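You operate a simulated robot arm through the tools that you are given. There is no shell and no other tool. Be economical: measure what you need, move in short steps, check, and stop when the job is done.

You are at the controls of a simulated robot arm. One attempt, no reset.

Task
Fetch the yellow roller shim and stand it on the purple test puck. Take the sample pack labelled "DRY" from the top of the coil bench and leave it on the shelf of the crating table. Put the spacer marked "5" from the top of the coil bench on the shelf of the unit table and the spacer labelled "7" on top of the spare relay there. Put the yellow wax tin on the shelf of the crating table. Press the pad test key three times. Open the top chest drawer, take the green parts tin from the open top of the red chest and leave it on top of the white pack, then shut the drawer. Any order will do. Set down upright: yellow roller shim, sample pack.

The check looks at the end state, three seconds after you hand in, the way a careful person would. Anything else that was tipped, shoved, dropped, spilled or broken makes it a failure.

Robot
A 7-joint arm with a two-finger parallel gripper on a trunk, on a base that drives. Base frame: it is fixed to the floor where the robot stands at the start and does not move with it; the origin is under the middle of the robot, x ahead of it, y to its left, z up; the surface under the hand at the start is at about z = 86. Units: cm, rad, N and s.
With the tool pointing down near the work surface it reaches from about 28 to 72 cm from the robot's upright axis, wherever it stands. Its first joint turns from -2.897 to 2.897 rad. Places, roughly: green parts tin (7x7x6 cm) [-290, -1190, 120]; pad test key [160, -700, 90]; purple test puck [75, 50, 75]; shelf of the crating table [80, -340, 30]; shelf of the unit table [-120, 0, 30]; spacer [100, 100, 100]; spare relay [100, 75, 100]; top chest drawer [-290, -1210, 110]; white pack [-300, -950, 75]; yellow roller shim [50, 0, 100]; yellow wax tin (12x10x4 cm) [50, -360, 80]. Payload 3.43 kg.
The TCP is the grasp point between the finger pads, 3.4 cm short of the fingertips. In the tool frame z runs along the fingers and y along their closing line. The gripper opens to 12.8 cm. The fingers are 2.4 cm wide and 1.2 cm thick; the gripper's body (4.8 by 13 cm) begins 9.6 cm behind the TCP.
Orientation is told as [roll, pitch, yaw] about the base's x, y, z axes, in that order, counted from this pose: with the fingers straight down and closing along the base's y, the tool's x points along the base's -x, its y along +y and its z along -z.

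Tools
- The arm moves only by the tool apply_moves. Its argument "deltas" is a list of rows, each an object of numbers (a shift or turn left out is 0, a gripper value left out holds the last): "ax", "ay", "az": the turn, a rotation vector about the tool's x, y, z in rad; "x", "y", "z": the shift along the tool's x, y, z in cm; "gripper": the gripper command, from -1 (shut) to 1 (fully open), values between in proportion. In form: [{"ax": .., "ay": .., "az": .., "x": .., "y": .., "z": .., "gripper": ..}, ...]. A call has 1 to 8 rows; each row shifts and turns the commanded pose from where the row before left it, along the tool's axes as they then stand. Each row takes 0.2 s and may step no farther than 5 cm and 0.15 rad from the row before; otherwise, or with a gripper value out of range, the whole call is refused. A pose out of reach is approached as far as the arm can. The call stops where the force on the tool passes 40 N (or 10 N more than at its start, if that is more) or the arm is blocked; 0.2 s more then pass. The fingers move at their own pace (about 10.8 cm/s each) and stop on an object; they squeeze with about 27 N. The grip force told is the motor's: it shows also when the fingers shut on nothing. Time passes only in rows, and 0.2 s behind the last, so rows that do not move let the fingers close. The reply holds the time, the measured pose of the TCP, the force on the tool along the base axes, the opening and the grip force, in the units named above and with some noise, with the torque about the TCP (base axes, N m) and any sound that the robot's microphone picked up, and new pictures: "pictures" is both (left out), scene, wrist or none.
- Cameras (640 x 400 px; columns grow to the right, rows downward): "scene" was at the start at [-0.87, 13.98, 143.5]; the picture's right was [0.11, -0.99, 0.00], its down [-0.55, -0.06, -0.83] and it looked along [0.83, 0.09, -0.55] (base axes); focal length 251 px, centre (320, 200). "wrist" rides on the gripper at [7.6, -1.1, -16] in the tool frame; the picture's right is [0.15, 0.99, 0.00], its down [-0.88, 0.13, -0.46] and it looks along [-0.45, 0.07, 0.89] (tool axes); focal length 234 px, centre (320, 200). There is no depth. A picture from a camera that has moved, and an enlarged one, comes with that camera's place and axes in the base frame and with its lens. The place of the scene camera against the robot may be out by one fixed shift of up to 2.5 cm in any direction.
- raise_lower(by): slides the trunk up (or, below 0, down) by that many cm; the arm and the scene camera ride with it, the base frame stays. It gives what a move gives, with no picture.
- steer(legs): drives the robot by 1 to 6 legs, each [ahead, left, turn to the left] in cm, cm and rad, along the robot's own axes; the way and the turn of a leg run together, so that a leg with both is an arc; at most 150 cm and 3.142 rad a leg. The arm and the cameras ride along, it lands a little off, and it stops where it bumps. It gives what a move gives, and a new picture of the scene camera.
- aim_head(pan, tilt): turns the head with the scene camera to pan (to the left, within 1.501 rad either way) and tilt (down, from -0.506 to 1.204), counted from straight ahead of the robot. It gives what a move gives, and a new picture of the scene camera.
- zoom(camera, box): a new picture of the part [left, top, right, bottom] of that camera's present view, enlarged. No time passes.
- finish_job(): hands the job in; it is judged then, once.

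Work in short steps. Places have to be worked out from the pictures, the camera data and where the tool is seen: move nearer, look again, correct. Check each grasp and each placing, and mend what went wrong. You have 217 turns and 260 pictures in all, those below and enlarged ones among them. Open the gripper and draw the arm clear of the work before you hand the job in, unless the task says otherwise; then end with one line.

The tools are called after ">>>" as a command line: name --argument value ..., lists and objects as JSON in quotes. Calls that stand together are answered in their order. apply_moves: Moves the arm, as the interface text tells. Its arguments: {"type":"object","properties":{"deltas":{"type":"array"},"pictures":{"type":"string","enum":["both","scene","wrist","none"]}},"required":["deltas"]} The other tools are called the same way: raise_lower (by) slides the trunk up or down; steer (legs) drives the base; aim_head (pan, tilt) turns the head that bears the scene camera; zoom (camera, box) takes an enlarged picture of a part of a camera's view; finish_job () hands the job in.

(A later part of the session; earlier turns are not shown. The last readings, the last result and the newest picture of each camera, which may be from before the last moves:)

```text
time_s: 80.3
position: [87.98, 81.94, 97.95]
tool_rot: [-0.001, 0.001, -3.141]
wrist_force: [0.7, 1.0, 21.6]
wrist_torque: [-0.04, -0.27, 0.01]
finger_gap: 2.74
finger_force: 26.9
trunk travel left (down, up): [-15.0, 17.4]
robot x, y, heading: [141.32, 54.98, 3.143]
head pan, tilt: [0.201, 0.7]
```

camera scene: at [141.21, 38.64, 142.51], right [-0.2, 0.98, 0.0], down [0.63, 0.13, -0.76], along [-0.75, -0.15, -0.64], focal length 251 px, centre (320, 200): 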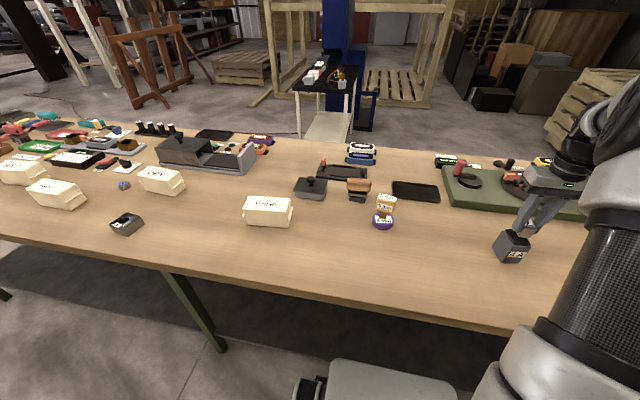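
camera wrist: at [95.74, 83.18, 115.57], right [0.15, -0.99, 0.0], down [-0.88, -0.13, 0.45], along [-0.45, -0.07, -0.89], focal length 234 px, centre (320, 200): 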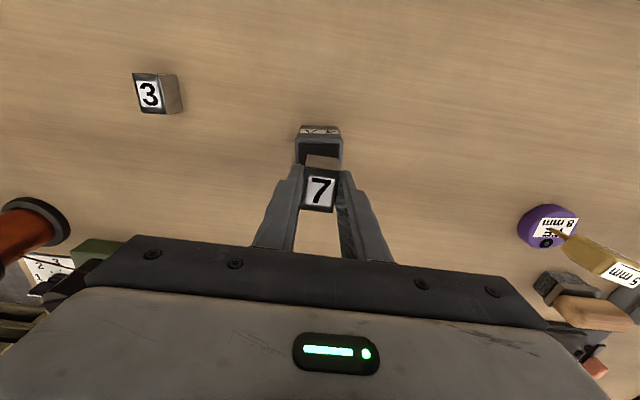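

Contact at z ≈ 98. I'll relieve, release and lift.

>>> apply_moves --deltas '[{"z": -0.35}, {"gripper": -0.35}, {"gripper": -0.1}, {"z": -2}, {"z": -4}, {"z": -5}]' --pictures "wrist"

>>> zoom --camera "scene" --box '[440, 180, 580, 290]'

```text
time_s: 81.7
position: [88.03, 82.05, 109.1]
tool_rot: [0.003, 0.009, -3.14]
wrist_force: [-0.9, -0.7, 0.3]
wrist_torque: [-0.04, -0.02, -0.04]
finger_gap: 5.77
finger_force: 0.1
trunk travel left (down, up): [-15.0, 17.4]
robot x, y, heading: [141.36, 55.34, 3.136]
head pan, tilt: [0.201, 0.7]
camera wrist: at [95.47, 83.23, 125.18], right [0.15, -0.99, 0.0], down [-0.88, -0.13, 0.45], along [-0.44, -0.07, -0.89], focal length 234 px, centre (320, 200)
```

wrist: 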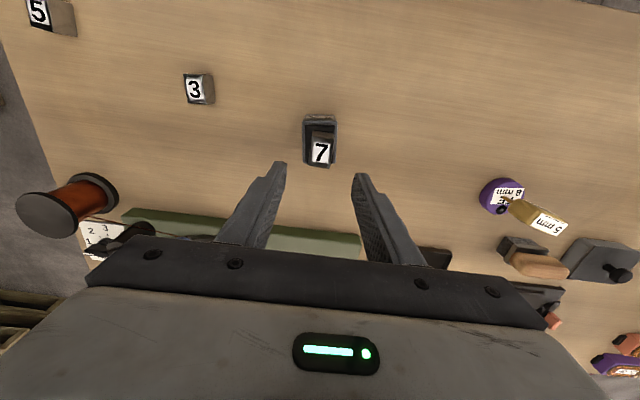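

```text
3.64 times, centred on (510, 235) of scene
camera zoom: at [141.21, 38.64, 142.5], right [-0.2, 0.98, 0.0], down [0.63, 0.13, -0.77], along [-0.75, -0.15, -0.64], focal length 912 px, centre (-371, 73)
```

zoom: 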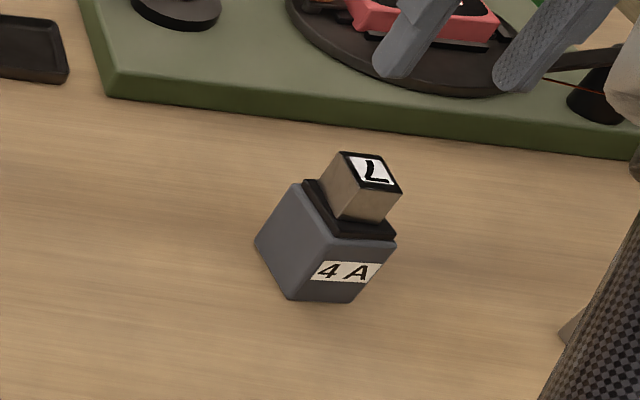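

Spacer 7 sits on the relay. Next is spacer 5 near (98, 118): back off a little and strafe toward +y.

>>> steer --legs '[[-13, 0, 0], [0, -48, 0]]'

>>> zoom --camera "wrist" --box '[0, 0, 640, 400]'

```text
time_s: 87.7
position: [100.7, 129.96, 109.09]
tool_rot: [0.001, 0.007, -3.138]
wrist_force: [0.1, -0.2, 0.7]
wrist_torque: [-0.01, -0.01, 0.02]
finger_gap: 5.78
finger_force: 0.0
trunk travel left (down, up): [-15.0, 17.4]
robot x, y, heading: [154.26, 102.96, -3.146]
head pan, tilt: [0.201, 0.7]
camera scene: at [154.04, 86.63, 142.51], right [-0.2, 0.98, 0.0], down [0.63, 0.13, -0.76], along [-0.75, -0.15, -0.64], focal length 251 px, centre (320, 200)
```

scene: 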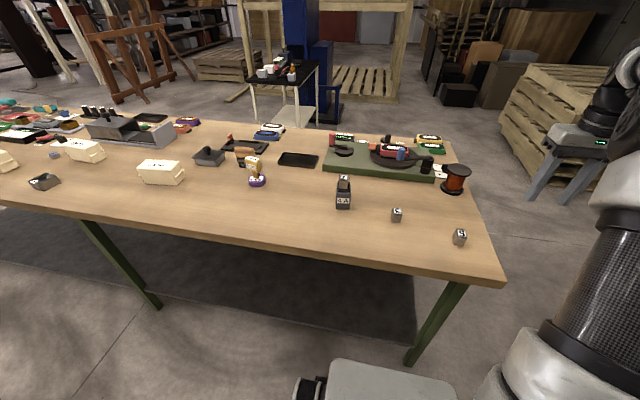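

```text
1.00 times, centred on (320, 200) of wrist (not enlarged: the box is as wide or as high as the picture)
camera zoom: at [108.2, 131.13, 125.15], right [0.15, -0.99, 0.0], down [-0.88, -0.13, 0.45], along [-0.44, -0.07, -0.89], focal length 234 px, centre (320, 200)
```

zoom: 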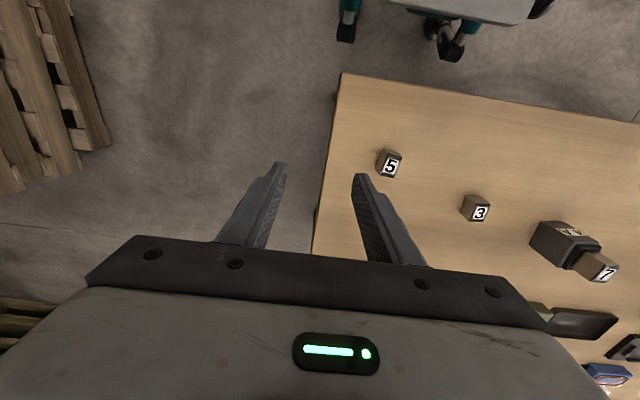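

Spacer 5's top is at about (98.1, 118.0). Moving over it.

>>> apply_moves --deltas '[{"y": 4, "x": -0.9, "gripper": 0.0}, {"y": 4, "x": -0.9}, {"y": 4, "x": -0.9}, {"z": 4}]' --pictures "none"

>>> zoom --camera "wrist" --box '[240, 80, 400, 220]'

```text
time_s: 88.7
position: [98.21, 117.87, 105.14]
tool_rot: [0.0, 0.005, -3.137]
wrist_force: [-0.3, 0.0, -0.5]
wrist_torque: [0.02, 0.0, 0.0]
finger_gap: 6.39
finger_force: 0.0
trunk travel left (down, up): [-15.0, 17.4]
robot x, y, heading: [153.78, 103.39, -3.141]
head pan, tilt: [0.201, 0.7]
```

```text
2.86 times, centred on (320, 150) of wrist
camera zoom: at [105.72, 119.08, 121.14], right [0.15, -0.99, 0.0], down [-0.88, -0.13, 0.45], along [-0.45, -0.07, -0.89], focal length 669 px, centre (320, 343)
```

zoom: 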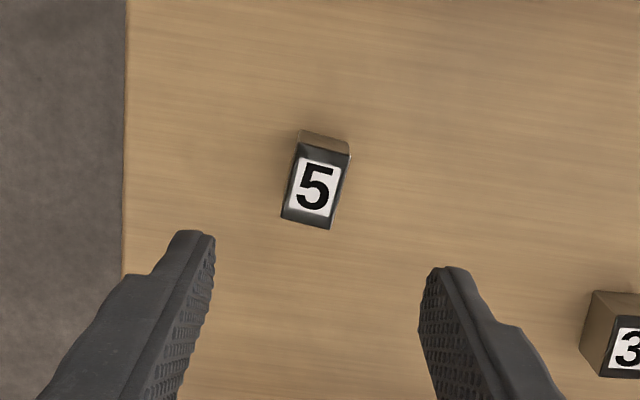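

Aligning (small yaw) and descending to z ≈ 90, then grasping.

>>> apply_moves --deltas '[{"x": -0.2, "y": -0.17, "z": 4, "az": 0.07}, {"z": 4}, {"z": 4}, {"z": 3.05}, {}, {"gripper": -1}, {}, {}]' --pictures "none"

>>> apply_moves --deltas '[{"z": -4}, {"z": -4}, {"z": -4}, {"z": -4}, {"z": -4}]' --pictures "wrist"

```text
time_s: 90.5
position: [97.89, 118.01, 90.07]
tool_rot: [-0.002, 0.008, 3.075]
wrist_force: [-0.4, 0.5, 0.5]
wrist_torque: [0.03, -0.01, 0.0]
finger_gap: 2.55
finger_force: 26.6
trunk travel left (down, up): [-15.0, 17.4]
robot x, y, heading: [154.12, 103.49, -3.146]
head pan, tilt: [0.201, 0.7]
```

```text
time_s: 91.7
position: [98.02, 118.1, 110.26]
tool_rot: [0.0, 0.006, 3.075]
wrist_force: [0.4, -0.5, -0.5]
wrist_torque: [0.02, 0.0, 0.04]
finger_gap: 2.52
finger_force: 27.0
trunk travel left (down, up): [-15.0, 17.4]
robot x, y, heading: [154.04, 103.38, -3.139]
head pan, tilt: [0.201, 0.7]
camera wrist: at [105.51, 118.7, 126.31], right [0.08, -1.0, 0.0], down [-0.89, -0.07, 0.45], along [-0.45, -0.04, -0.89], focal length 234 px, centre (320, 200)
```

wrist: 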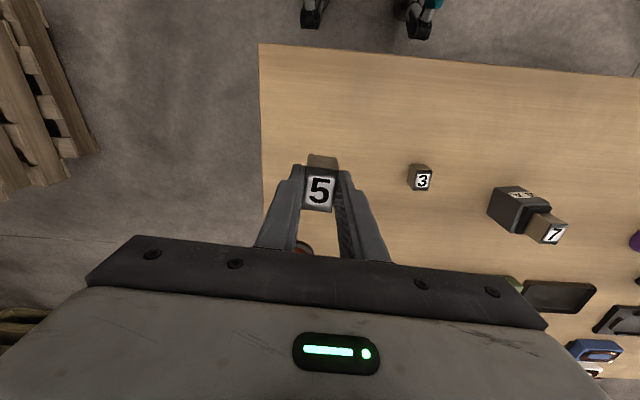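

Spacer 5 is held. I'll drive around the left end toward the unit table behind the start position.

>>> steer --legs '[[0, -79, 0], [100, 0, 0], [110, 0, 0]]'

>>> aim_head --pan 1.1 --tilt 0.45

```text
time_s: 109.5
position: [-109.54, 201.41, 110.28]
tool_rot: [-0.002, 0.007, 3.041]
wrist_force: [0.0, -0.1, -0.9]
wrist_torque: [0.01, -0.03, -0.01]
finger_gap: 2.51
finger_force: 27.1
trunk travel left (down, up): [-15.0, 17.4]
robot x, y, heading: [-53.7, 184.89, 3.108]
head pan, tilt: [0.201, 0.7]
camera scene: at [-54.44, 168.23, 142.51], right [-0.17, 0.99, 0.0], down [0.64, 0.11, -0.76], along [-0.75, -0.13, -0.64], focal length 251 px, centre (320, 200)
```

scene: 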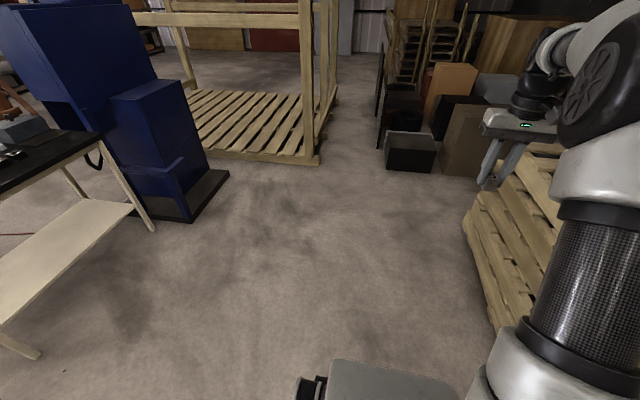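

```text
time_s: 110.7
position: [-109.59, 201.57, 110.12]
tool_rot: [0.001, 0.008, 3.041]
wrist_force: [-0.1, 0.0, -0.4]
wrist_torque: [0.02, 0.0, 0.02]
finger_gap: 2.49
finger_force: 27.0
trunk travel left (down, up): [-15.0, 17.4]
robot x, y, heading: [-53.9, 185.0, 3.108]
head pan, tilt: [1.1, 0.45]
camera scene: at [-50.51, 161.6, 144.72], right [-0.88, 0.48, 0.0], down [0.21, 0.38, -0.9], along [-0.44, -0.79, -0.44], focal length 251 px, centre (320, 200)
```

scene: 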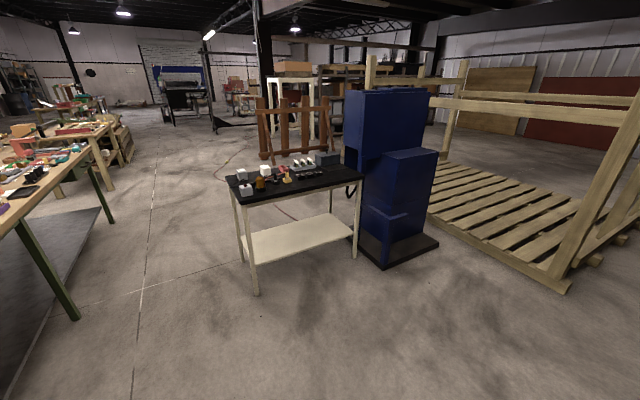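

The unit table spans about x -166…-76, y -24…18, with its top at z ≈ 78 and an open shelf at z ≈ 28. I'll face it from the +y side.

>>> steer --legs '[[0, 0, 1.604], [0, -56, 0], [85, 0, 0]]'

>>> aim_head --pan 0.0 --tilt 0.7

```text
time_s: 124.6
position: [-124.14, 44.28, 110.24]
tool_rot: [-0.002, 0.007, -1.638]
wrist_force: [-0.3, -0.7, -1.0]
wrist_torque: [0.01, 0.02, -0.01]
finger_gap: 2.54
finger_force: 26.6
trunk travel left (down, up): [-15.0, 17.4]
robot x, y, heading: [-109.33, 100.26, -1.571]
head pan, tilt: [1.1, 0.45]
camera scene: at [-87.88, 104.18, 144.72], right [-0.45, -0.89, 0.0], down [-0.39, 0.2, -0.9], along [0.8, -0.41, -0.44], focal length 251 px, centre (320, 200)
```

scene: 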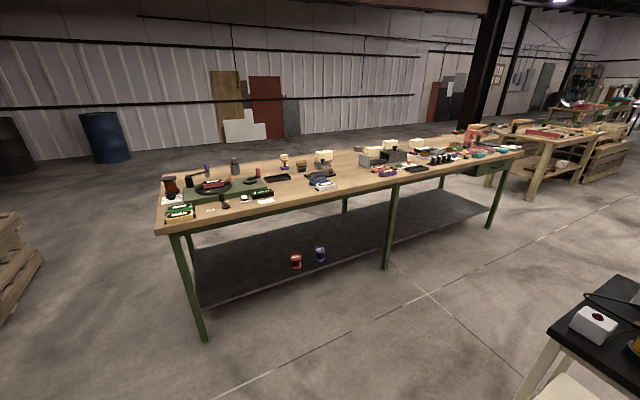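

```text
time_s: 125.9
position: [-124.12, 44.28, 110.24]
tool_rot: [0.0, 0.007, -1.639]
wrist_force: [-0.4, 0.0, -0.7]
wrist_torque: [-0.01, 0.0, -0.01]
finger_gap: 2.55
finger_force: 27.5
trunk travel left (down, up): [-15.0, 17.4]
robot x, y, heading: [-109.43, 100.53, -1.569]
head pan, tilt: [0.0, 0.7]
camera scene: at [-96.07, 99.86, 142.51], right [-1.0, 0.0, 0.0], down [0.0, 0.64, -0.77], along [0.0, -0.77, -0.64], focal length 251 px, centre (320, 200)
```

scene: 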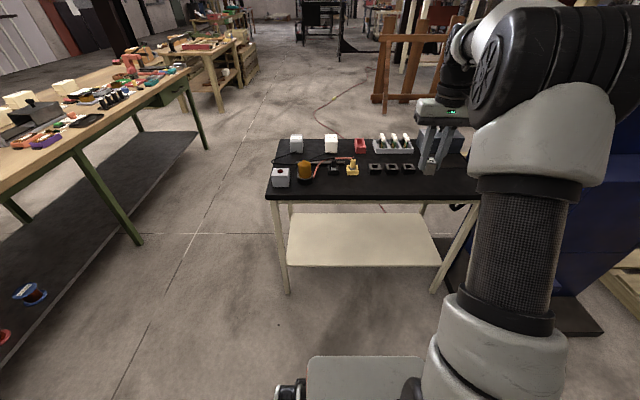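

The shelf front edge is at y ≈ 19–20. I'll lower the trunk, centre the hand ahead, and start tilting it forward outside the table.

>>> raise_lower --by -15

>>> apply_moves --deltas '[{"y": 4.5, "ay": -0.15}, {"y": 4.5, "ay": -0.15}, {"y": 3, "ay": -0.15}, {"ay": -0.15}, {"ay": -0.15}, {"ay": -0.15}, {"ay": -0.15}]' --pictures "scene"

```text
time_s: 127.7
position: [-124.05, 44.31, 95.24]
tool_rot: [0.001, 0.007, -1.64]
wrist_force: [0.0, -0.3, -0.7]
wrist_torque: [0.03, 0.04, -0.01]
finger_gap: 2.54
finger_force: 27.2
trunk travel left (down, up): [0.0, 32.4]
robot x, y, heading: [-109.22, 100.49, -1.572]
head pan, tilt: [0.0, 0.7]
```

```text
time_s: 129.3
position: [-112.91, 43.55, 95.28]
tool_rot: [0.007, -1.044, -1.655]
wrist_force: [10.9, -1.6, -0.2]
wrist_torque: [0.12, 0.49, -0.86]
finger_gap: 2.5
finger_force: 27.0
trunk travel left (down, up): [0.0, 32.4]
robot x, y, heading: [-109.55, 100.39, -1.568]
head pan, tilt: [0.0, 0.7]
camera scene: at [-96.21, 99.9, 127.53], right [-1.0, 0.0, 0.0], down [0.0, 0.64, -0.77], along [0.0, -0.77, -0.64], focal length 251 px, centre (320, 200)
```

scene: 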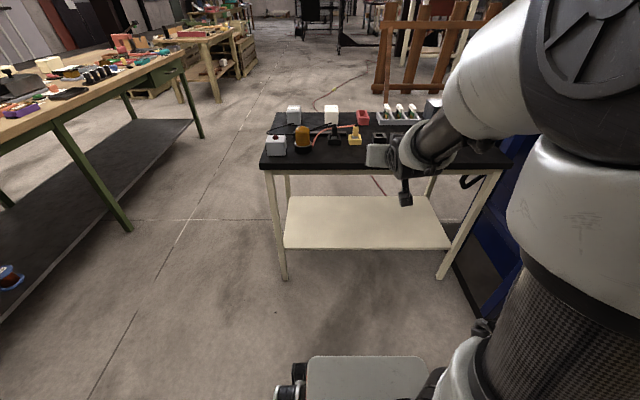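

The tilt is about 60°, and the hand is clear of the table. I'll lower it straight down in the gap between the base and the table.

>>> apply_moves --deltas '[{"x": 4.3, "z": 2.5}, {"x": 4.3, "z": 2.5}, {"x": 4.3, "z": 2.5}, {"x": 4.3, "z": 2.5}, {"x": 4.3, "z": 2.5}, {"x": 4.3, "z": 2.5}]' --pictures "scene"

```text
time_s: 130.7
position: [-112.36, 43.6, 65.5]
tool_rot: [0.002, -1.047, -1.641]
wrist_force: [0.3, 0.2, 0.2]
wrist_torque: [0.04, 0.01, -0.01]
finger_gap: 2.52
finger_force: 26.6
trunk travel left (down, up): [0.0, 32.4]
robot x, y, heading: [-109.58, 100.34, -1.572]
head pan, tilt: [0.0, 0.7]
camera scene: at [-96.07, 99.9, 127.51], right [-1.0, 0.0, 0.0], down [0.0, 0.64, -0.77], along [0.0, -0.77, -0.64], focal length 251 px, centre (320, 200)
```

scene: 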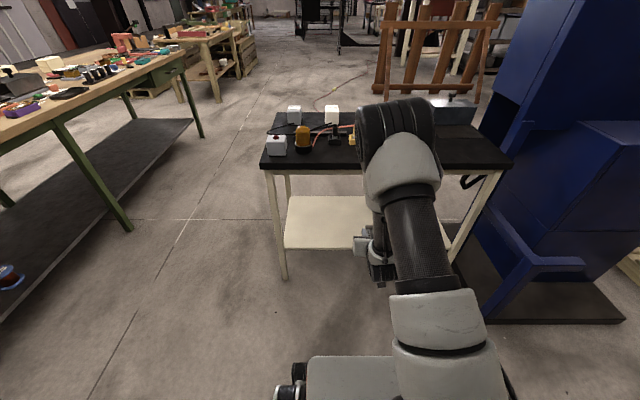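

Pose tracks well. Lowering further to about z = 38.

>>> apply_moves --deltas '[{"x": 4.3, "z": 2.5}, {"x": 4.3, "z": 2.5}, {"x": 4.3, "z": 2.5}, {"x": 4.3, "z": 2.5}, {"x": 4.3, "z": 2.5}, {"x": 2.15, "z": 1.25}]' --pictures "both"

```text
time_s: 132.1
position: [-112.07, 43.48, 37.92]
tool_rot: [0.001, -1.043, -1.642]
wrist_force: [-0.8, -0.4, -1.4]
wrist_torque: [0.01, 0.02, -0.01]
finger_gap: 2.49
finger_force: 26.8
trunk travel left (down, up): [0.0, 32.4]
robot x, y, heading: [-109.35, 100.37, -1.571]
head pan, tilt: [0.0, 0.7]
camera scene: at [-96.07, 99.87, 127.51], right [-1.0, 0.0, 0.0], down [0.0, 0.64, -0.77], along [0.0, -0.77, -0.64], focal length 251 px, centre (320, 200)
camera wrist: at [-111.93, 61.11, 39.52], right [0.99, 0.01, -0.13], down [0.13, -0.06, 0.99], along [0.0, -1.0, -0.06], focal length 234 px, centre (320, 200)
```

scene: 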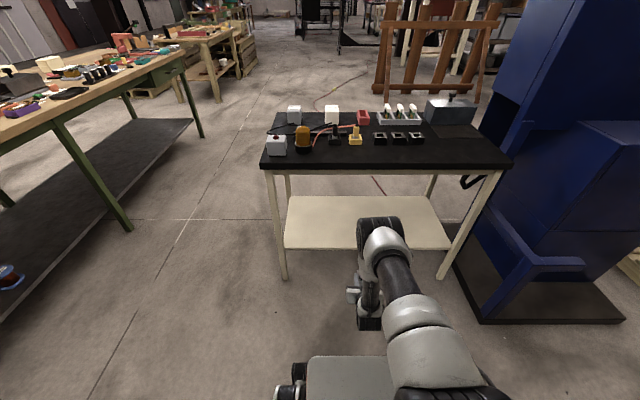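
wrist: 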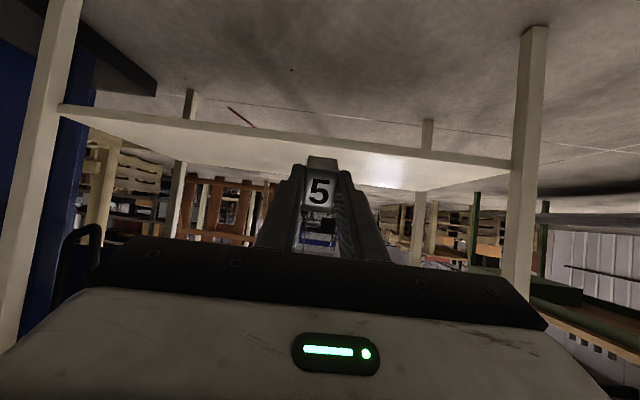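

The hand is low with the shelf edge ahead. I'll check where the upper wrist joint sits before inserting it.

>>> zoom --camera "scene" --box '[260, 170, 500, 400]'

```text
1.74 times, centred on (380, 285) of scene
camera zoom: at [-96.07, 99.87, 127.51], right [-1.0, 0.0, 0.0], down [0.0, 0.64, -0.77], along [0.0, -0.77, -0.64], focal length 436 px, centre (216, 52)
```

zoom: 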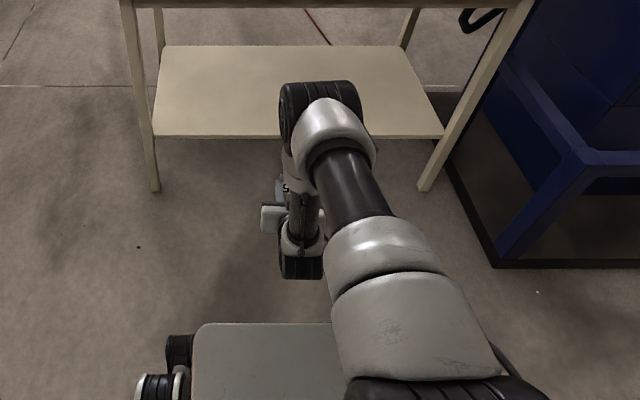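

The elbow is forward at about y = 55, z = 78. Extending the hand with the arm keeps the elbow back, so I'll tilt a bit more and reach forward 12 cm first.

>>> apply_moves --deltas '[{"x": -2.0, "z": 3.45}, {"x": -2.0, "z": 3.45}, {"x": -2.0, "z": 3.45}, {"ay": -0.08}, {"ay": -0.08}]' --pictures "both"

```text
time_s: 133.3
position: [-112.9, 31.52, 37.89]
tool_rot: [0.001, -1.204, -1.642]
wrist_force: [-0.2, 0.5, -0.5]
wrist_torque: [0.03, -0.01, 0.01]
finger_gap: 2.52
finger_force: 27.2
trunk travel left (down, up): [0.0, 32.4]
robot x, y, heading: [-109.23, 100.53, -1.568]
head pan, tilt: [0.0, 0.7]
camera scene: at [-96.07, 99.86, 127.51], right [-1.0, 0.0, 0.0], down [0.0, 0.64, -0.76], along [0.0, -0.76, -0.64], focal length 251 px, centre (320, 200)
camera wrist: at [-112.85, 49.16, 36.73], right [0.99, -0.01, -0.14], down [0.14, 0.1, 0.99], along [0.0, -0.99, 0.1], focal length 234 px, centre (320, 200)
```

scene: 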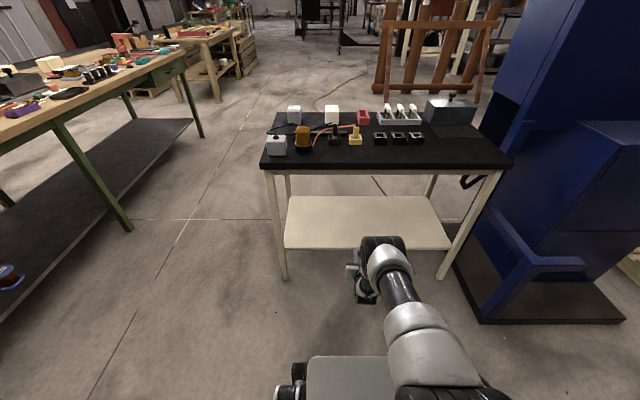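
wrist: 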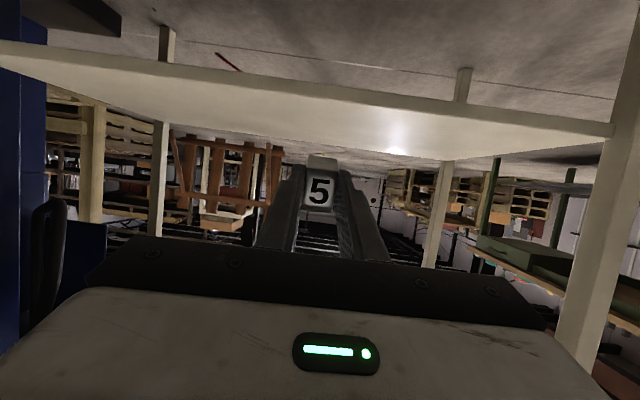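

The elbow stays back. Driving ahead 18 cm to bring the spacer over the shelf.

>>> steer --legs '[[18, 0, 0]]'

>>> zoom --camera "wrist" --box '[0, 0, 640, 400]'

```text
time_s: 134.8
position: [-112.95, 13.76, 38.0]
tool_rot: [0.002, -1.202, -1.639]
wrist_force: [-0.2, 0.0, -0.6]
wrist_torque: [-0.01, -0.01, 0.02]
finger_gap: 2.54
finger_force: 27.5
trunk travel left (down, up): [0.0, 32.4]
robot x, y, heading: [-109.4, 82.51, -1.566]
head pan, tilt: [0.0, 0.7]
camera scene: at [-96.07, 82.1, 127.51], right [-1.0, 0.0, 0.0], down [0.0, 0.64, -0.76], along [0.0, -0.76, -0.64], focal length 251 px, centre (320, 200)
```

scene: 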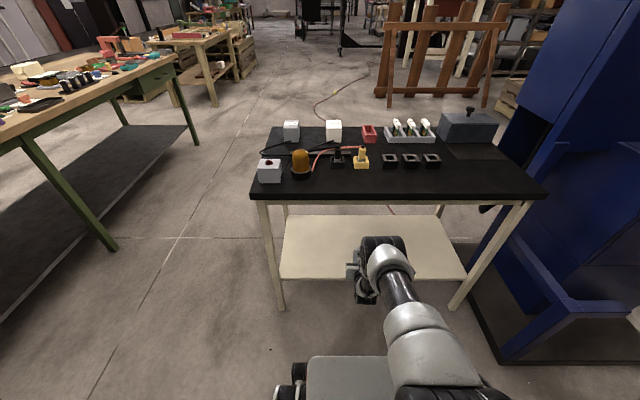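

```text
1.00 times, centred on (320, 200) of wrist (not enlarged: the box is as wide or as high as the picture)
camera zoom: at [-112.77, 31.41, 36.72], right [0.99, -0.01, -0.14], down [0.14, 0.1, 0.99], along [0.0, -0.99, 0.1], focal length 234 px, centre (320, 200)
```

zoom: 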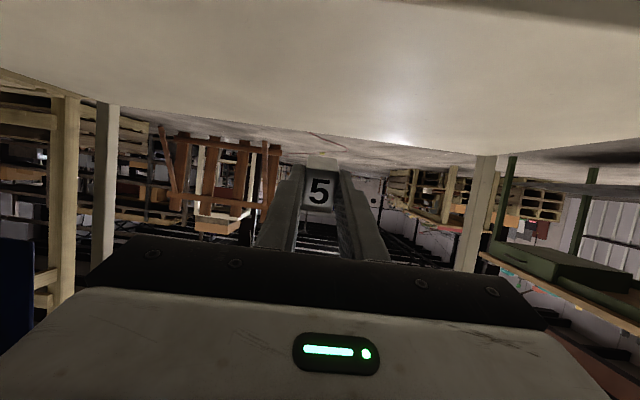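

Over the shelf, TCP at y ≈ 13.8. Lowering toward the shelf with force checks.

>>> apply_moves --deltas '[{"x": 3.73, "z": 1.44}, {"x": 1.4, "z": 0.54}, {"x": 0.47, "z": 0.18}, {"x": 0.28, "z": 0.11}, {"x": 0.28, "z": 0.11}, {"x": 0.28, "z": 0.11}]' --pictures "none"

```text
time_s: 136.2
position: [-112.83, 13.73, 32.1]
tool_rot: [0.0, -1.202, -1.638]
wrist_force: [-0.6, 0.2, -0.9]
wrist_torque: [-0.01, -0.04, 0.0]
finger_gap: 2.51
finger_force: 27.1
out of reach, approached as far as the arm can: row 4, 5, 6
trunk travel left (down, up): [0.0, 32.4]
robot x, y, heading: [-109.09, 82.71, -1.567]
head pan, tilt: [0.0, 0.7]
```

The reach limit is just short of the shelf. Tilting back to about 60° raises the wrist, so I'll do that and continue down.

>>> apply_moves --deltas '[{"ay": 0.08}, {"ay": 0.08}, {"x": 0.26, "z": 0.15}, {"x": 0.26, "z": 0.15}, {"x": 0.26, "z": 0.15}, {"x": 0.26, "z": 0.15}]' --pictures "none"

```text
time_s: 137.6
position: [-112.77, 13.94, 30.87]
tool_rot: [0.002, -1.041, -1.64]
wrist_force: [-0.1, 0.0, -1.8]
wrist_torque: [0.03, -0.02, -0.06]
finger_gap: 2.51
finger_force: 27.0
trunk travel left (down, up): [0.0, 32.4]
robot x, y, heading: [-109.48, 82.57, -1.569]
head pan, tilt: [0.0, 0.7]
```

>>> apply_moves --deltas '[{"x": 0.26, "z": 0.15}, {"x": 0.26, "z": 0.15}, {"x": 0.26, "z": 0.15}, {"x": 0.26, "z": 0.15}, {"x": 0.26, "z": 0.15}]' --pictures "wrist"

```text
time_s: 138.8
position: [-113.02, 13.45, 29.88]
tool_rot: [0.001, -1.055, -1.639]
wrist_force: [0.3, 3.0, 26.3]
wrist_torque: [-0.62, 0.08, -0.01]
finger_gap: 2.55
finger_force: 26.7
trunk travel left (down, up): [0.0, 32.4]
robot x, y, heading: [-109.38, 82.71, -1.573]
head pan, tilt: [0.0, 0.7]
camera wrist: at [-112.83, 31.07, 31.3], right [0.99, 0.01, -0.13], down [0.13, -0.05, 0.99], along [0.0, -1.0, -0.05], focal length 234 px, centre (320, 200)
```

wrist: 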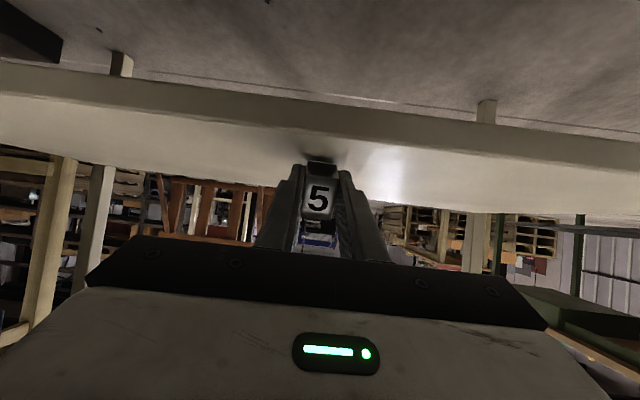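

Contact at 26 N on the shelf. I'll relieve slightly, release gently, and look.

>>> apply_moves --deltas '[{"x": -0.26, "z": -0.15}, {"gripper": -0.5}, {"gripper": -0.3}, {"gripper": -0.1}, {}]' --pictures "wrist"

>>> zoom --camera "wrist" --box '[240, 110, 400, 250]'

```text
time_s: 140.0
position: [-112.73, 13.89, 29.77]
tool_rot: [0.001, -1.042, -1.638]
wrist_force: [18.1, 17.6, 26.1]
wrist_torque: [-0.72, 0.04, 0.43]
finger_gap: 4.98
finger_force: 0.0
trunk travel left (down, up): [0.0, 32.4]
robot x, y, heading: [-109.23, 82.52, -1.566]
head pan, tilt: [0.0, 0.7]
camera wrist: at [-112.75, 31.43, 31.29], right [0.99, 0.01, -0.13], down [0.13, -0.06, 0.99], along [0.0, -1.0, -0.06], focal length 234 px, centre (320, 200)
```

wrist: 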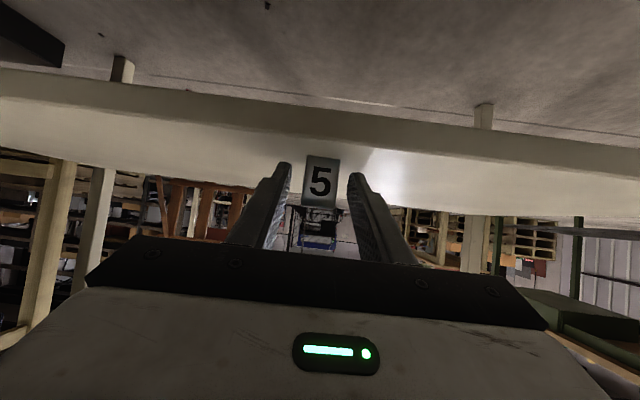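

```text
2.86 times, centred on (320, 180) of wrist
camera zoom: at [-112.75, 31.43, 31.29], right [0.99, 0.01, -0.13], down [0.13, -0.06, 0.99], along [0.0, -1.0, -0.06], focal length 669 px, centre (320, 257)
```

zoom: 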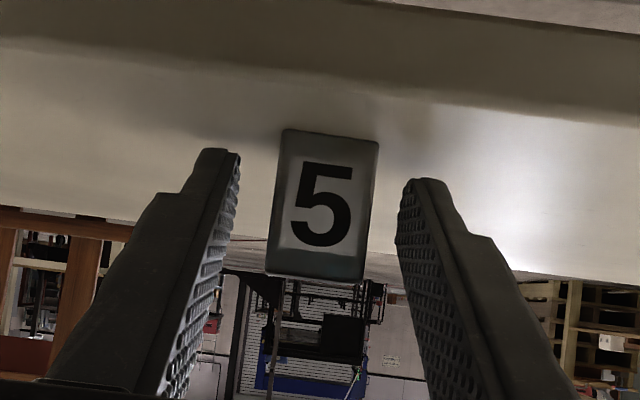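

The spacer lies flat on the shelf. The tips seem to touch the shelf, so I'll rise slightly, then draw straight back.

>>> apply_moves --deltas '[{"x": -0.86, "z": -0.5}, {"x": -0.86, "z": -0.5}, {"x": 2.0, "z": -3.45}, {"x": 2.0, "z": -3.45}, {"x": 2.0, "z": -3.45}]' --pictures "wrist"

```text
time_s: 141.2
position: [-112.09, 25.64, 31.76]
tool_rot: [0.002, -1.043, -1.637]
wrist_force: [-0.3, 0.6, -0.3]
wrist_torque: [0.02, 0.0, -0.03]
finger_gap: 5.77
finger_force: 0.0
trunk travel left (down, up): [0.0, 32.4]
robot x, y, heading: [-109.62, 82.64, -1.571]
head pan, tilt: [0.0, 0.7]
camera wrist: at [-111.99, 43.33, 33.25], right [0.99, 0.01, -0.13], down [0.13, -0.06, 0.99], along [0.0, -1.0, -0.06], focal length 234 px, centre (320, 200)
```

wrist: 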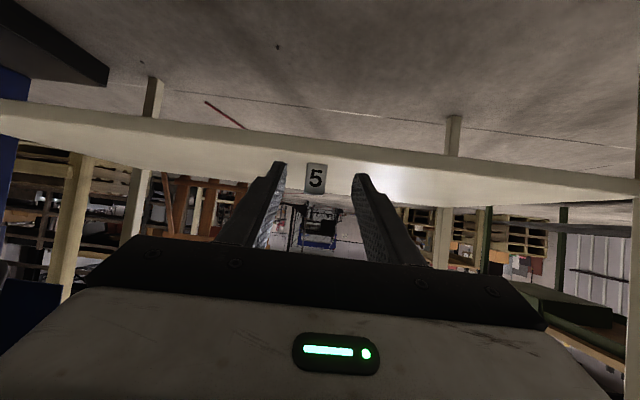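

Spacer 5 is done. I'll back the base out, then raise and straighten the hand.

>>> steer --legs '[[-32, 0, 0]]'

>>> apply_moves --deltas '[{"x": -4.3, "z": -2.5}, {"x": -4.3, "z": -2.5}, {"x": -4.3, "z": -2.5}, {"x": -4.3, "z": -2.5}, {"x": -4.3, "z": -2.5}, {"x": -4.3, "z": -2.5}, {"x": -4.3, "z": -2.5}, {"x": -4.3, "z": -2.5}]' --pictures "none"

>>> raise_lower --by 15

>>> apply_moves --deltas '[{"x": -4.3, "z": -2.5}, {"x": -4.3, "z": -2.5}, {"ay": 0.15}, {"ay": 0.15}, {"ay": 0.05}]' --pictures "scene"

```text
time_s: 143.3
position: [-112.14, 58.0, 31.6]
tool_rot: [-0.001, -1.042, -1.64]
wrist_force: [1.0, 0.7, 0.1]
wrist_torque: [0.01, 0.03, 0.02]
finger_gap: 5.72
finger_force: 0.1
trunk travel left (down, up): [0.0, 32.4]
robot x, y, heading: [-109.21, 115.06, -1.569]
head pan, tilt: [0.0, 0.7]
camera scene: at [-96.05, 114.44, 127.51], right [-1.0, 0.0, 0.0], down [0.0, 0.64, -0.76], along [0.0, -0.76, -0.64], focal length 251 px, centre (320, 200)
```

scene: 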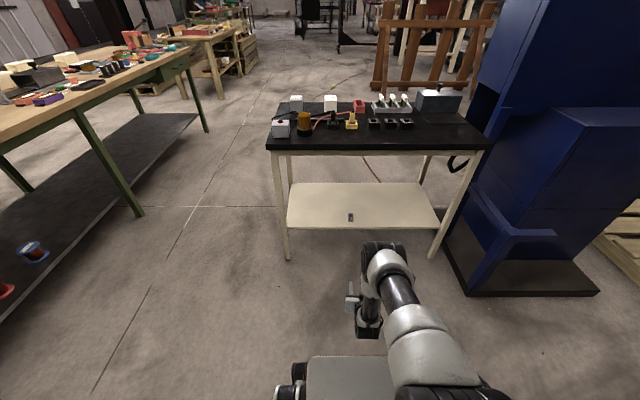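

```text
time_s: 145.2
position: [-112.23, 58.23, 71.55]
tool_rot: [0.0, -1.043, -1.641]
wrist_force: [0.0, 0.3, 0.0]
wrist_torque: [-0.01, 0.05, 0.01]
finger_gap: 5.77
finger_force: 0.0
trunk travel left (down, up): [0.0, 32.4]
robot x, y, heading: [-109.38, 115.06, -1.571]
head pan, tilt: [0.0, 0.7]
```

```text
time_s: 146.9
position: [-112.17, 58.17, 86.57]
tool_rot: [0.0, -1.043, -1.64]
wrist_force: [0.0, 0.3, -0.3]
wrist_torque: [-0.01, 0.01, -0.03]
finger_gap: 5.78
finger_force: 0.0
trunk travel left (down, up): [-15.0, 17.4]
robot x, y, heading: [-109.26, 115.09, -1.576]
head pan, tilt: [0.0, 0.7]
```

```text
time_s: 148.1
position: [-112.13, 58.18, 96.42]
tool_rot: [-0.001, -0.694, -1.639]
wrist_force: [-1.0, -0.3, 0.6]
wrist_torque: [-0.03, 0.01, 0.01]
finger_gap: 5.76
finger_force: 0.1
trunk travel left (down, up): [-15.0, 17.4]
robot x, y, heading: [-109.38, 114.9, -1.57]
head pan, tilt: [0.0, 0.7]
camera scene: at [-96.05, 114.44, 142.5], right [-1.0, 0.0, 0.0], down [0.0, 0.64, -0.76], along [0.0, -0.76, -0.64], focal length 251 px, centre (320, 200)
```

scene: 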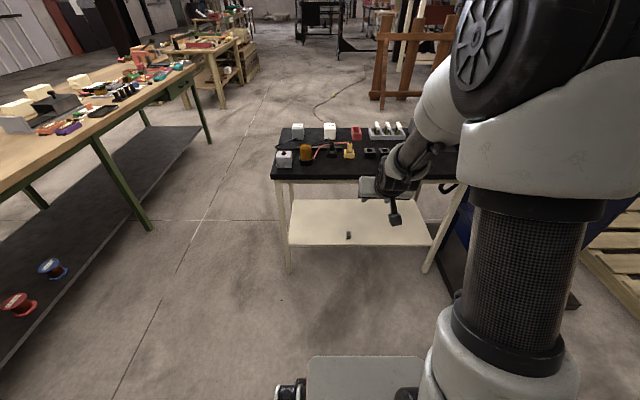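

Spacer 5 rests on the shelf. Now to the DRY pack: I'll drive down the aisle between the tables past the bench's right end.

>>> steer --legs '[[0, 86, 0], [120, 0, 0], [120, 0, 0], [100, 0, 0]]'

>>> aim_head --pan 0.9 --tilt 0.5

```text
time_s: 172.8
position: [-42.7, -283.79, 96.41]
tool_rot: [0.0, -0.694, -1.68]
wrist_force: [0.1, -0.2, 0.2]
wrist_torque: [0.01, 0.02, -0.02]
finger_gap: 5.77
finger_force: 0.1
trunk travel left (down, up): [-15.0, 17.4]
robot x, y, heading: [-37.64, -227.44, -1.611]
head pan, tilt: [0.0, 0.7]
camera scene: at [-24.34, -228.34, 142.51], right [-1.0, 0.04, 0.0], down [0.03, 0.64, -0.76], along [-0.03, -0.76, -0.64], focal length 251 px, centre (320, 200)
```

scene: 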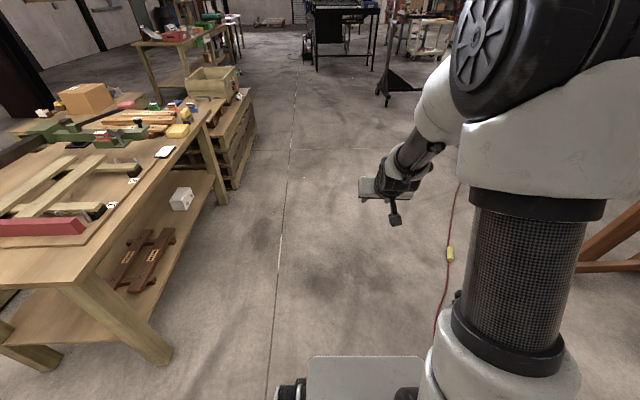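

```text
time_s: 174.0
position: [-42.76, -283.88, 96.41]
tool_rot: [0.001, -0.692, -1.68]
wrist_force: [-0.6, 0.1, 0.1]
wrist_torque: [0.0, -0.01, 0.01]
finger_gap: 5.79
finger_force: 0.1
trunk travel left (down, up): [-15.0, 17.4]
robot x, y, heading: [-37.75, -227.11, -1.614]
head pan, tilt: [0.901, 0.499]
camera scene: at [-17.1, -225.81, 144.28], right [-0.65, -0.76, 0.0], down [-0.36, 0.31, -0.88], along [0.66, -0.57, -0.48], focal length 251 px, centre (320, 200)
```

scene: 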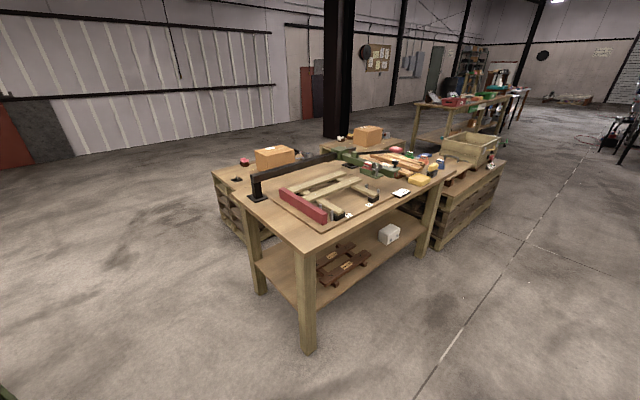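

The crating table's front edge is near x ≈ 50, with the wax tin at about (52, -367). I'll handle the tin first while I'm here: drive along and face it.

>>> steer --legs '[[0, 0, 0.04], [138, 0, 0], [0, 0, 1.571]]'

>>> aim_head --pan 0.0 --tilt 0.6

```text
time_s: 185.2
position: [19.59, -369.3, 96.5]
tool_rot: [-0.001, -0.694, -0.089]
wrist_force: [0.1, -0.6, 0.0]
wrist_torque: [-0.01, -0.01, 0.03]
finger_gap: 5.76
finger_force: 0.0
trunk travel left (down, up): [-15.0, 17.4]
robot x, y, heading: [-37.25, -365.2, -0.021]
head pan, tilt: [0.901, 0.499]
camera scene: at [-40.75, -345.23, 144.28], right [0.77, -0.64, 0.0], down [-0.3, -0.37, -0.88], along [0.56, 0.68, -0.48], focal length 251 px, centre (320, 200)
```

scene: 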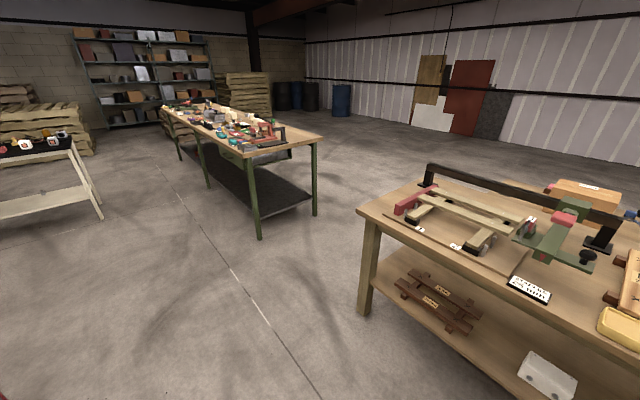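

```text
time_s: 186.4
position: [19.53, -369.26, 96.38]
tool_rot: [0.0, -0.692, -0.087]
wrist_force: [-0.1, 0.1, -0.7]
wrist_torque: [-0.02, 0.0, -0.01]
finger_gap: 5.76
finger_force: 0.1
trunk travel left (down, up): [-15.0, 17.4]
robot x, y, heading: [-37.29, -365.47, -0.021]
head pan, tilt: [0.0, 0.6]
camera scene: at [-37.71, -352.42, 143.37], right [-0.02, -1.0, 0.0], down [-0.56, 0.01, -0.83], along [0.82, -0.02, -0.56], focal length 251 px, centre (320, 200)
```

scene: 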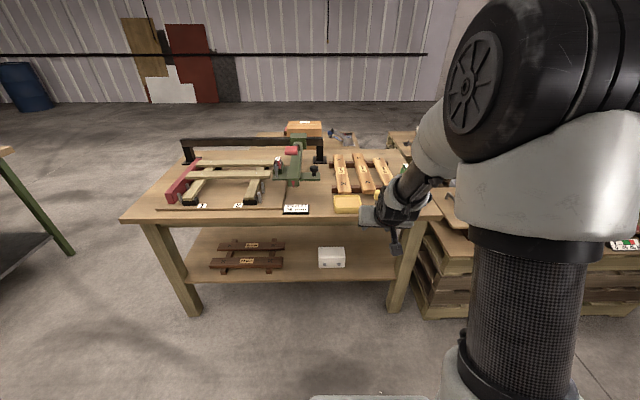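

The tin sits near (53, -366). The shelf has free space right of the white box (y ≈ -383) and between the clamps and the box (y ≈ -345). Checking the wrist view and tin details.

>>> zoom --camera "scene" --box '[270, 170, 430, 290]'

>>> zoom --camera "wrist" --box '[0, 0, 640, 400]'

```text
3.33 times, centred on (350, 230) of scene
camera zoom: at [-37.71, -352.42, 143.37], right [-0.02, -1.0, 0.0], down [-0.56, 0.01, -0.83], along [0.82, -0.02, -0.56], focal length 836 px, centre (220, 100)
```

zoom: 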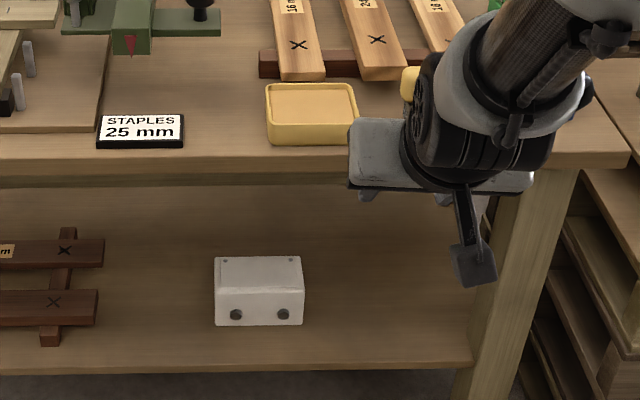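

```text
1.00 times, centred on (320, 200) of wrist (not enlarged: the box is as wide or as high as the picture)
camera zoom: at [3.49, -368.94, 103.91], right [-0.03, 1.0, -0.09], down [0.4, 0.1, 0.91], along [0.92, -0.01, -0.4], focal length 234 px, centre (320, 200)
```

zoom: 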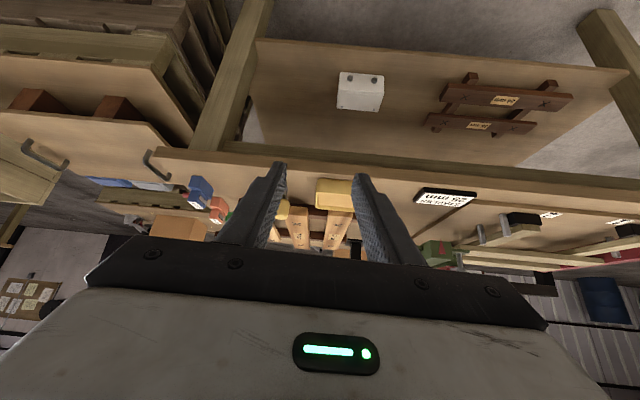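

The tin is about 12 cm wide along y and about 10 deep, and the grip max is 12.8. I'll move nearer with a 60° tilt and full opening to measure it properly.

>>> steer --legs '[[22, 3, 0.02]]'

>>> apply_moves --deltas '[{"ay": -0.15, "gripper": 1}, {"ay": -0.15}, {"ay": -0.05}]' --pictures "none"

>>> zoom --camera "wrist" --box '[160, 60, 480, 260]'

```text
time_s: 188.1
position: [41.68, -365.56, 96.49]
tool_rot: [0.001, -0.693, -0.073]
wrist_force: [0.0, -0.4, -0.3]
wrist_torque: [0.0, 0.0, 0.03]
finger_gap: 5.75
finger_force: 0.0
trunk travel left (down, up): [-15.0, 17.4]
robot x, y, heading: [-15.1, -362.54, -0.006]
head pan, tilt: [0.0, 0.6]
camera scene: at [-15.82, -349.68, 143.37], right [0.0, -1.0, 0.0], down [-0.56, 0.0, -0.83], along [0.83, 0.0, -0.56], focal length 251 px, centre (320, 200)
```

scene: 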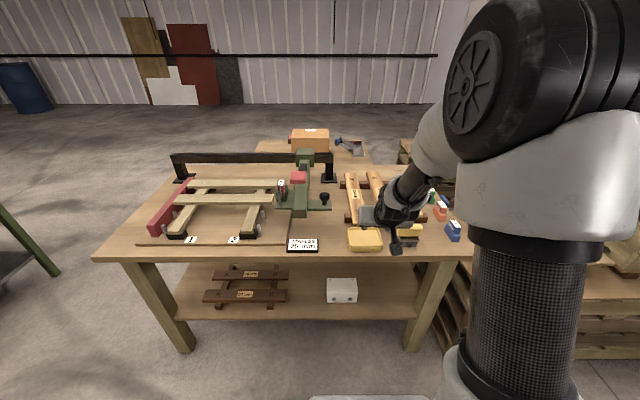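

```text
time_s: 188.9
position: [41.72, -365.56, 96.64]
tool_rot: [0.002, -1.043, -0.072]
wrist_force: [-0.6, -0.1, -0.2]
wrist_torque: [-0.03, 0.01, 0.03]
finger_gap: 12.8
finger_force: 0.0
trunk travel left (down, up): [-15.0, 17.4]
robot x, y, heading: [-14.86, -362.58, -0.005]
head pan, tilt: [0.0, 0.6]
```

```text
2.00 times, centred on (320, 160) of wrist
camera zoom: at [24.05, -365.44, 98.01], right [0.0, 0.99, -0.13], down [0.06, 0.13, 0.99], along [1.0, -0.01, -0.06], focal length 468 px, centre (320, 280)
```

zoom: 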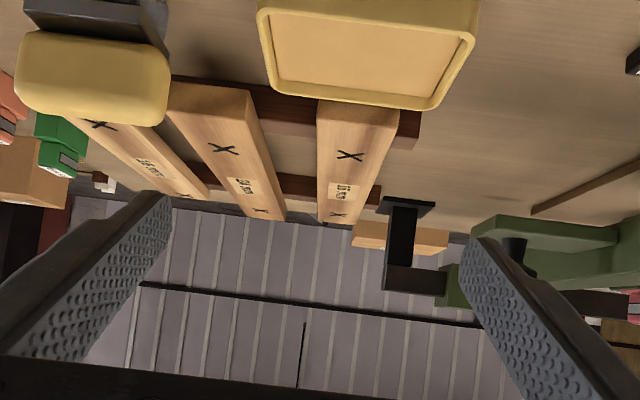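

A yellow-handled tool stands about 5 cm to the right of the tin, which leaves enough room for a finger. I'll zoom in on the tin.

>>> zoom --camera "wrist" --box '[150, 0, 450, 130]'

>>> zoom --camera "scene" --box '[320, 210, 440, 270]'

```text
2.13 times, centred on (300, 65) of wrist
camera zoom: at [24.05, -365.44, 98.01], right [0.0, 0.99, -0.13], down [0.06, 0.13, 0.99], along [1.0, -0.01, -0.06], focal length 500 px, centre (363, 488)
```

zoom: 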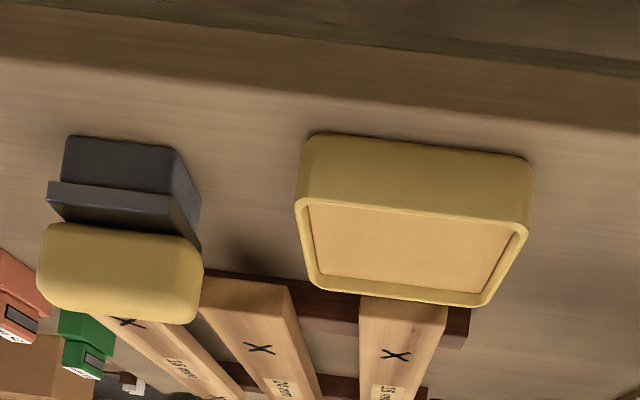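

```text
5.33 times, centred on (380, 240) of scene
camera zoom: at [-15.81, -349.68, 143.37], right [0.0, -1.0, 0.0], down [-0.56, 0.0, -0.83], along [0.83, 0.0, -0.56], focal length 1338 px, centre (0, -13)
```

zoom: 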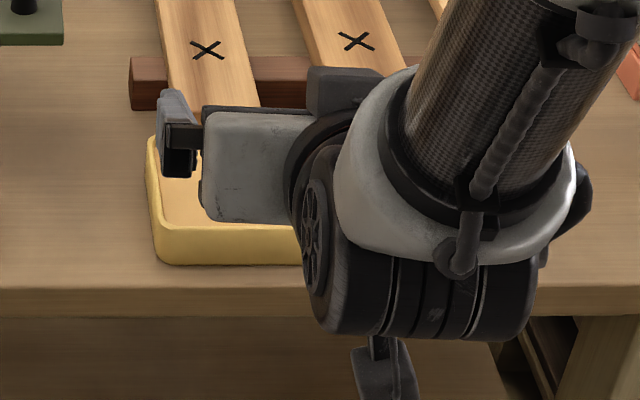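

A 12 cm wide grip is too tight. I'll pick it vertically across its 10 cm depth, turn it 90° in place, then regrasp it tilted. First I'll straighten the tool and yaw by 90° while moving above the tin.

>>> apply_moves --deltas '[{"ay": 0.15, "x": -3.9, "z": -2.2}, {"ay": 0.15}, {"ay": 0.15}, {"ay": 0.15}, {"ay": 0.15}, {"ay": 0.15}, {"ay": 0.143}]' --pictures "none"

>>> apply_moves --deltas '[{"az": 0.15, "x": -4}, {"az": 0.15, "x": -4}, {"az": 0.15, "x": -4}, {"az": 0.15}, {"az": 0.15}, {"az": 0.15}, {"az": 0.15}, {"az": 0.15}]' --pictures "none"

>>> apply_moves --deltas '[{"az": 0.15}, {"az": 0.15}]' --pictures "both"

```text
time_s: 190.5
position: [41.74, -365.52, 100.93]
tool_rot: [0.0, 0.001, -0.073]
wrist_force: [-0.5, 1.0, 0.1]
wrist_torque: [-0.01, -0.03, 0.03]
finger_gap: 12.81
finger_force: 0.1
trunk travel left (down, up): [-15.0, 17.4]
robot x, y, heading: [-15.2, -362.35, -0.005]
head pan, tilt: [0.0, 0.6]
```

```text
time_s: 192.3
position: [53.38, -368.25, 100.98]
tool_rot: [0.0, 0.002, -1.275]
wrist_force: [-0.7, 0.1, -0.6]
wrist_torque: [-0.01, 0.01, 0.0]
finger_gap: 12.8
finger_force: 0.0
trunk travel left (down, up): [-15.0, 17.4]
robot x, y, heading: [-15.04, -362.88, -0.008]
head pan, tilt: [0.0, 0.6]
```

```text
time_s: 192.9
position: [53.47, -368.27, 100.96]
tool_rot: [-0.002, 0.001, -1.572]
wrist_force: [-0.9, 1.0, 0.2]
wrist_torque: [0.03, 0.0, -0.03]
finger_gap: 12.78
finger_force: 0.0
trunk travel left (down, up): [-15.0, 17.4]
robot x, y, heading: [-15.46, -362.63, -0.004]
head pan, tilt: [0.0, 0.6]
camera scene: at [-15.82, -349.68, 143.37], right [0.0, -1.0, 0.0], down [-0.56, 0.0, -0.83], along [0.83, 0.0, -0.56], focal length 251 px, centre (320, 200)
camera wrist: at [52.31, -360.65, 116.94], right [0.99, 0.14, 0.0], down [0.13, -0.88, 0.46], along [0.07, -0.45, -0.89], focal length 234 px, centre (320, 200)
```

scene: 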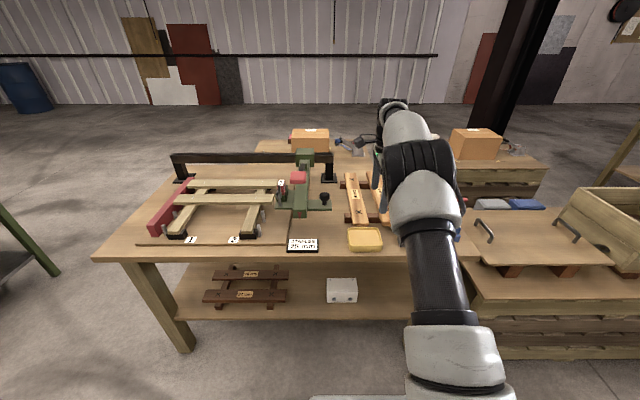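
wrist: 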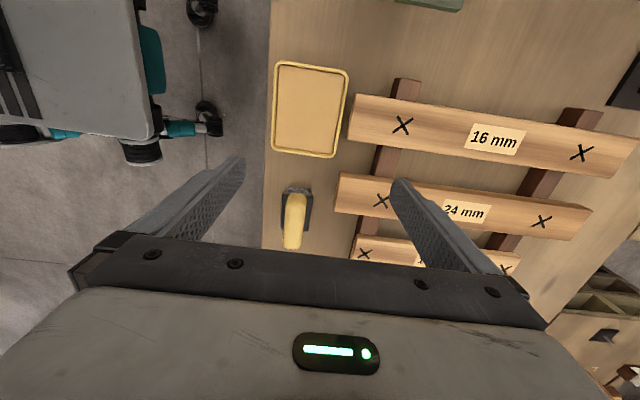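

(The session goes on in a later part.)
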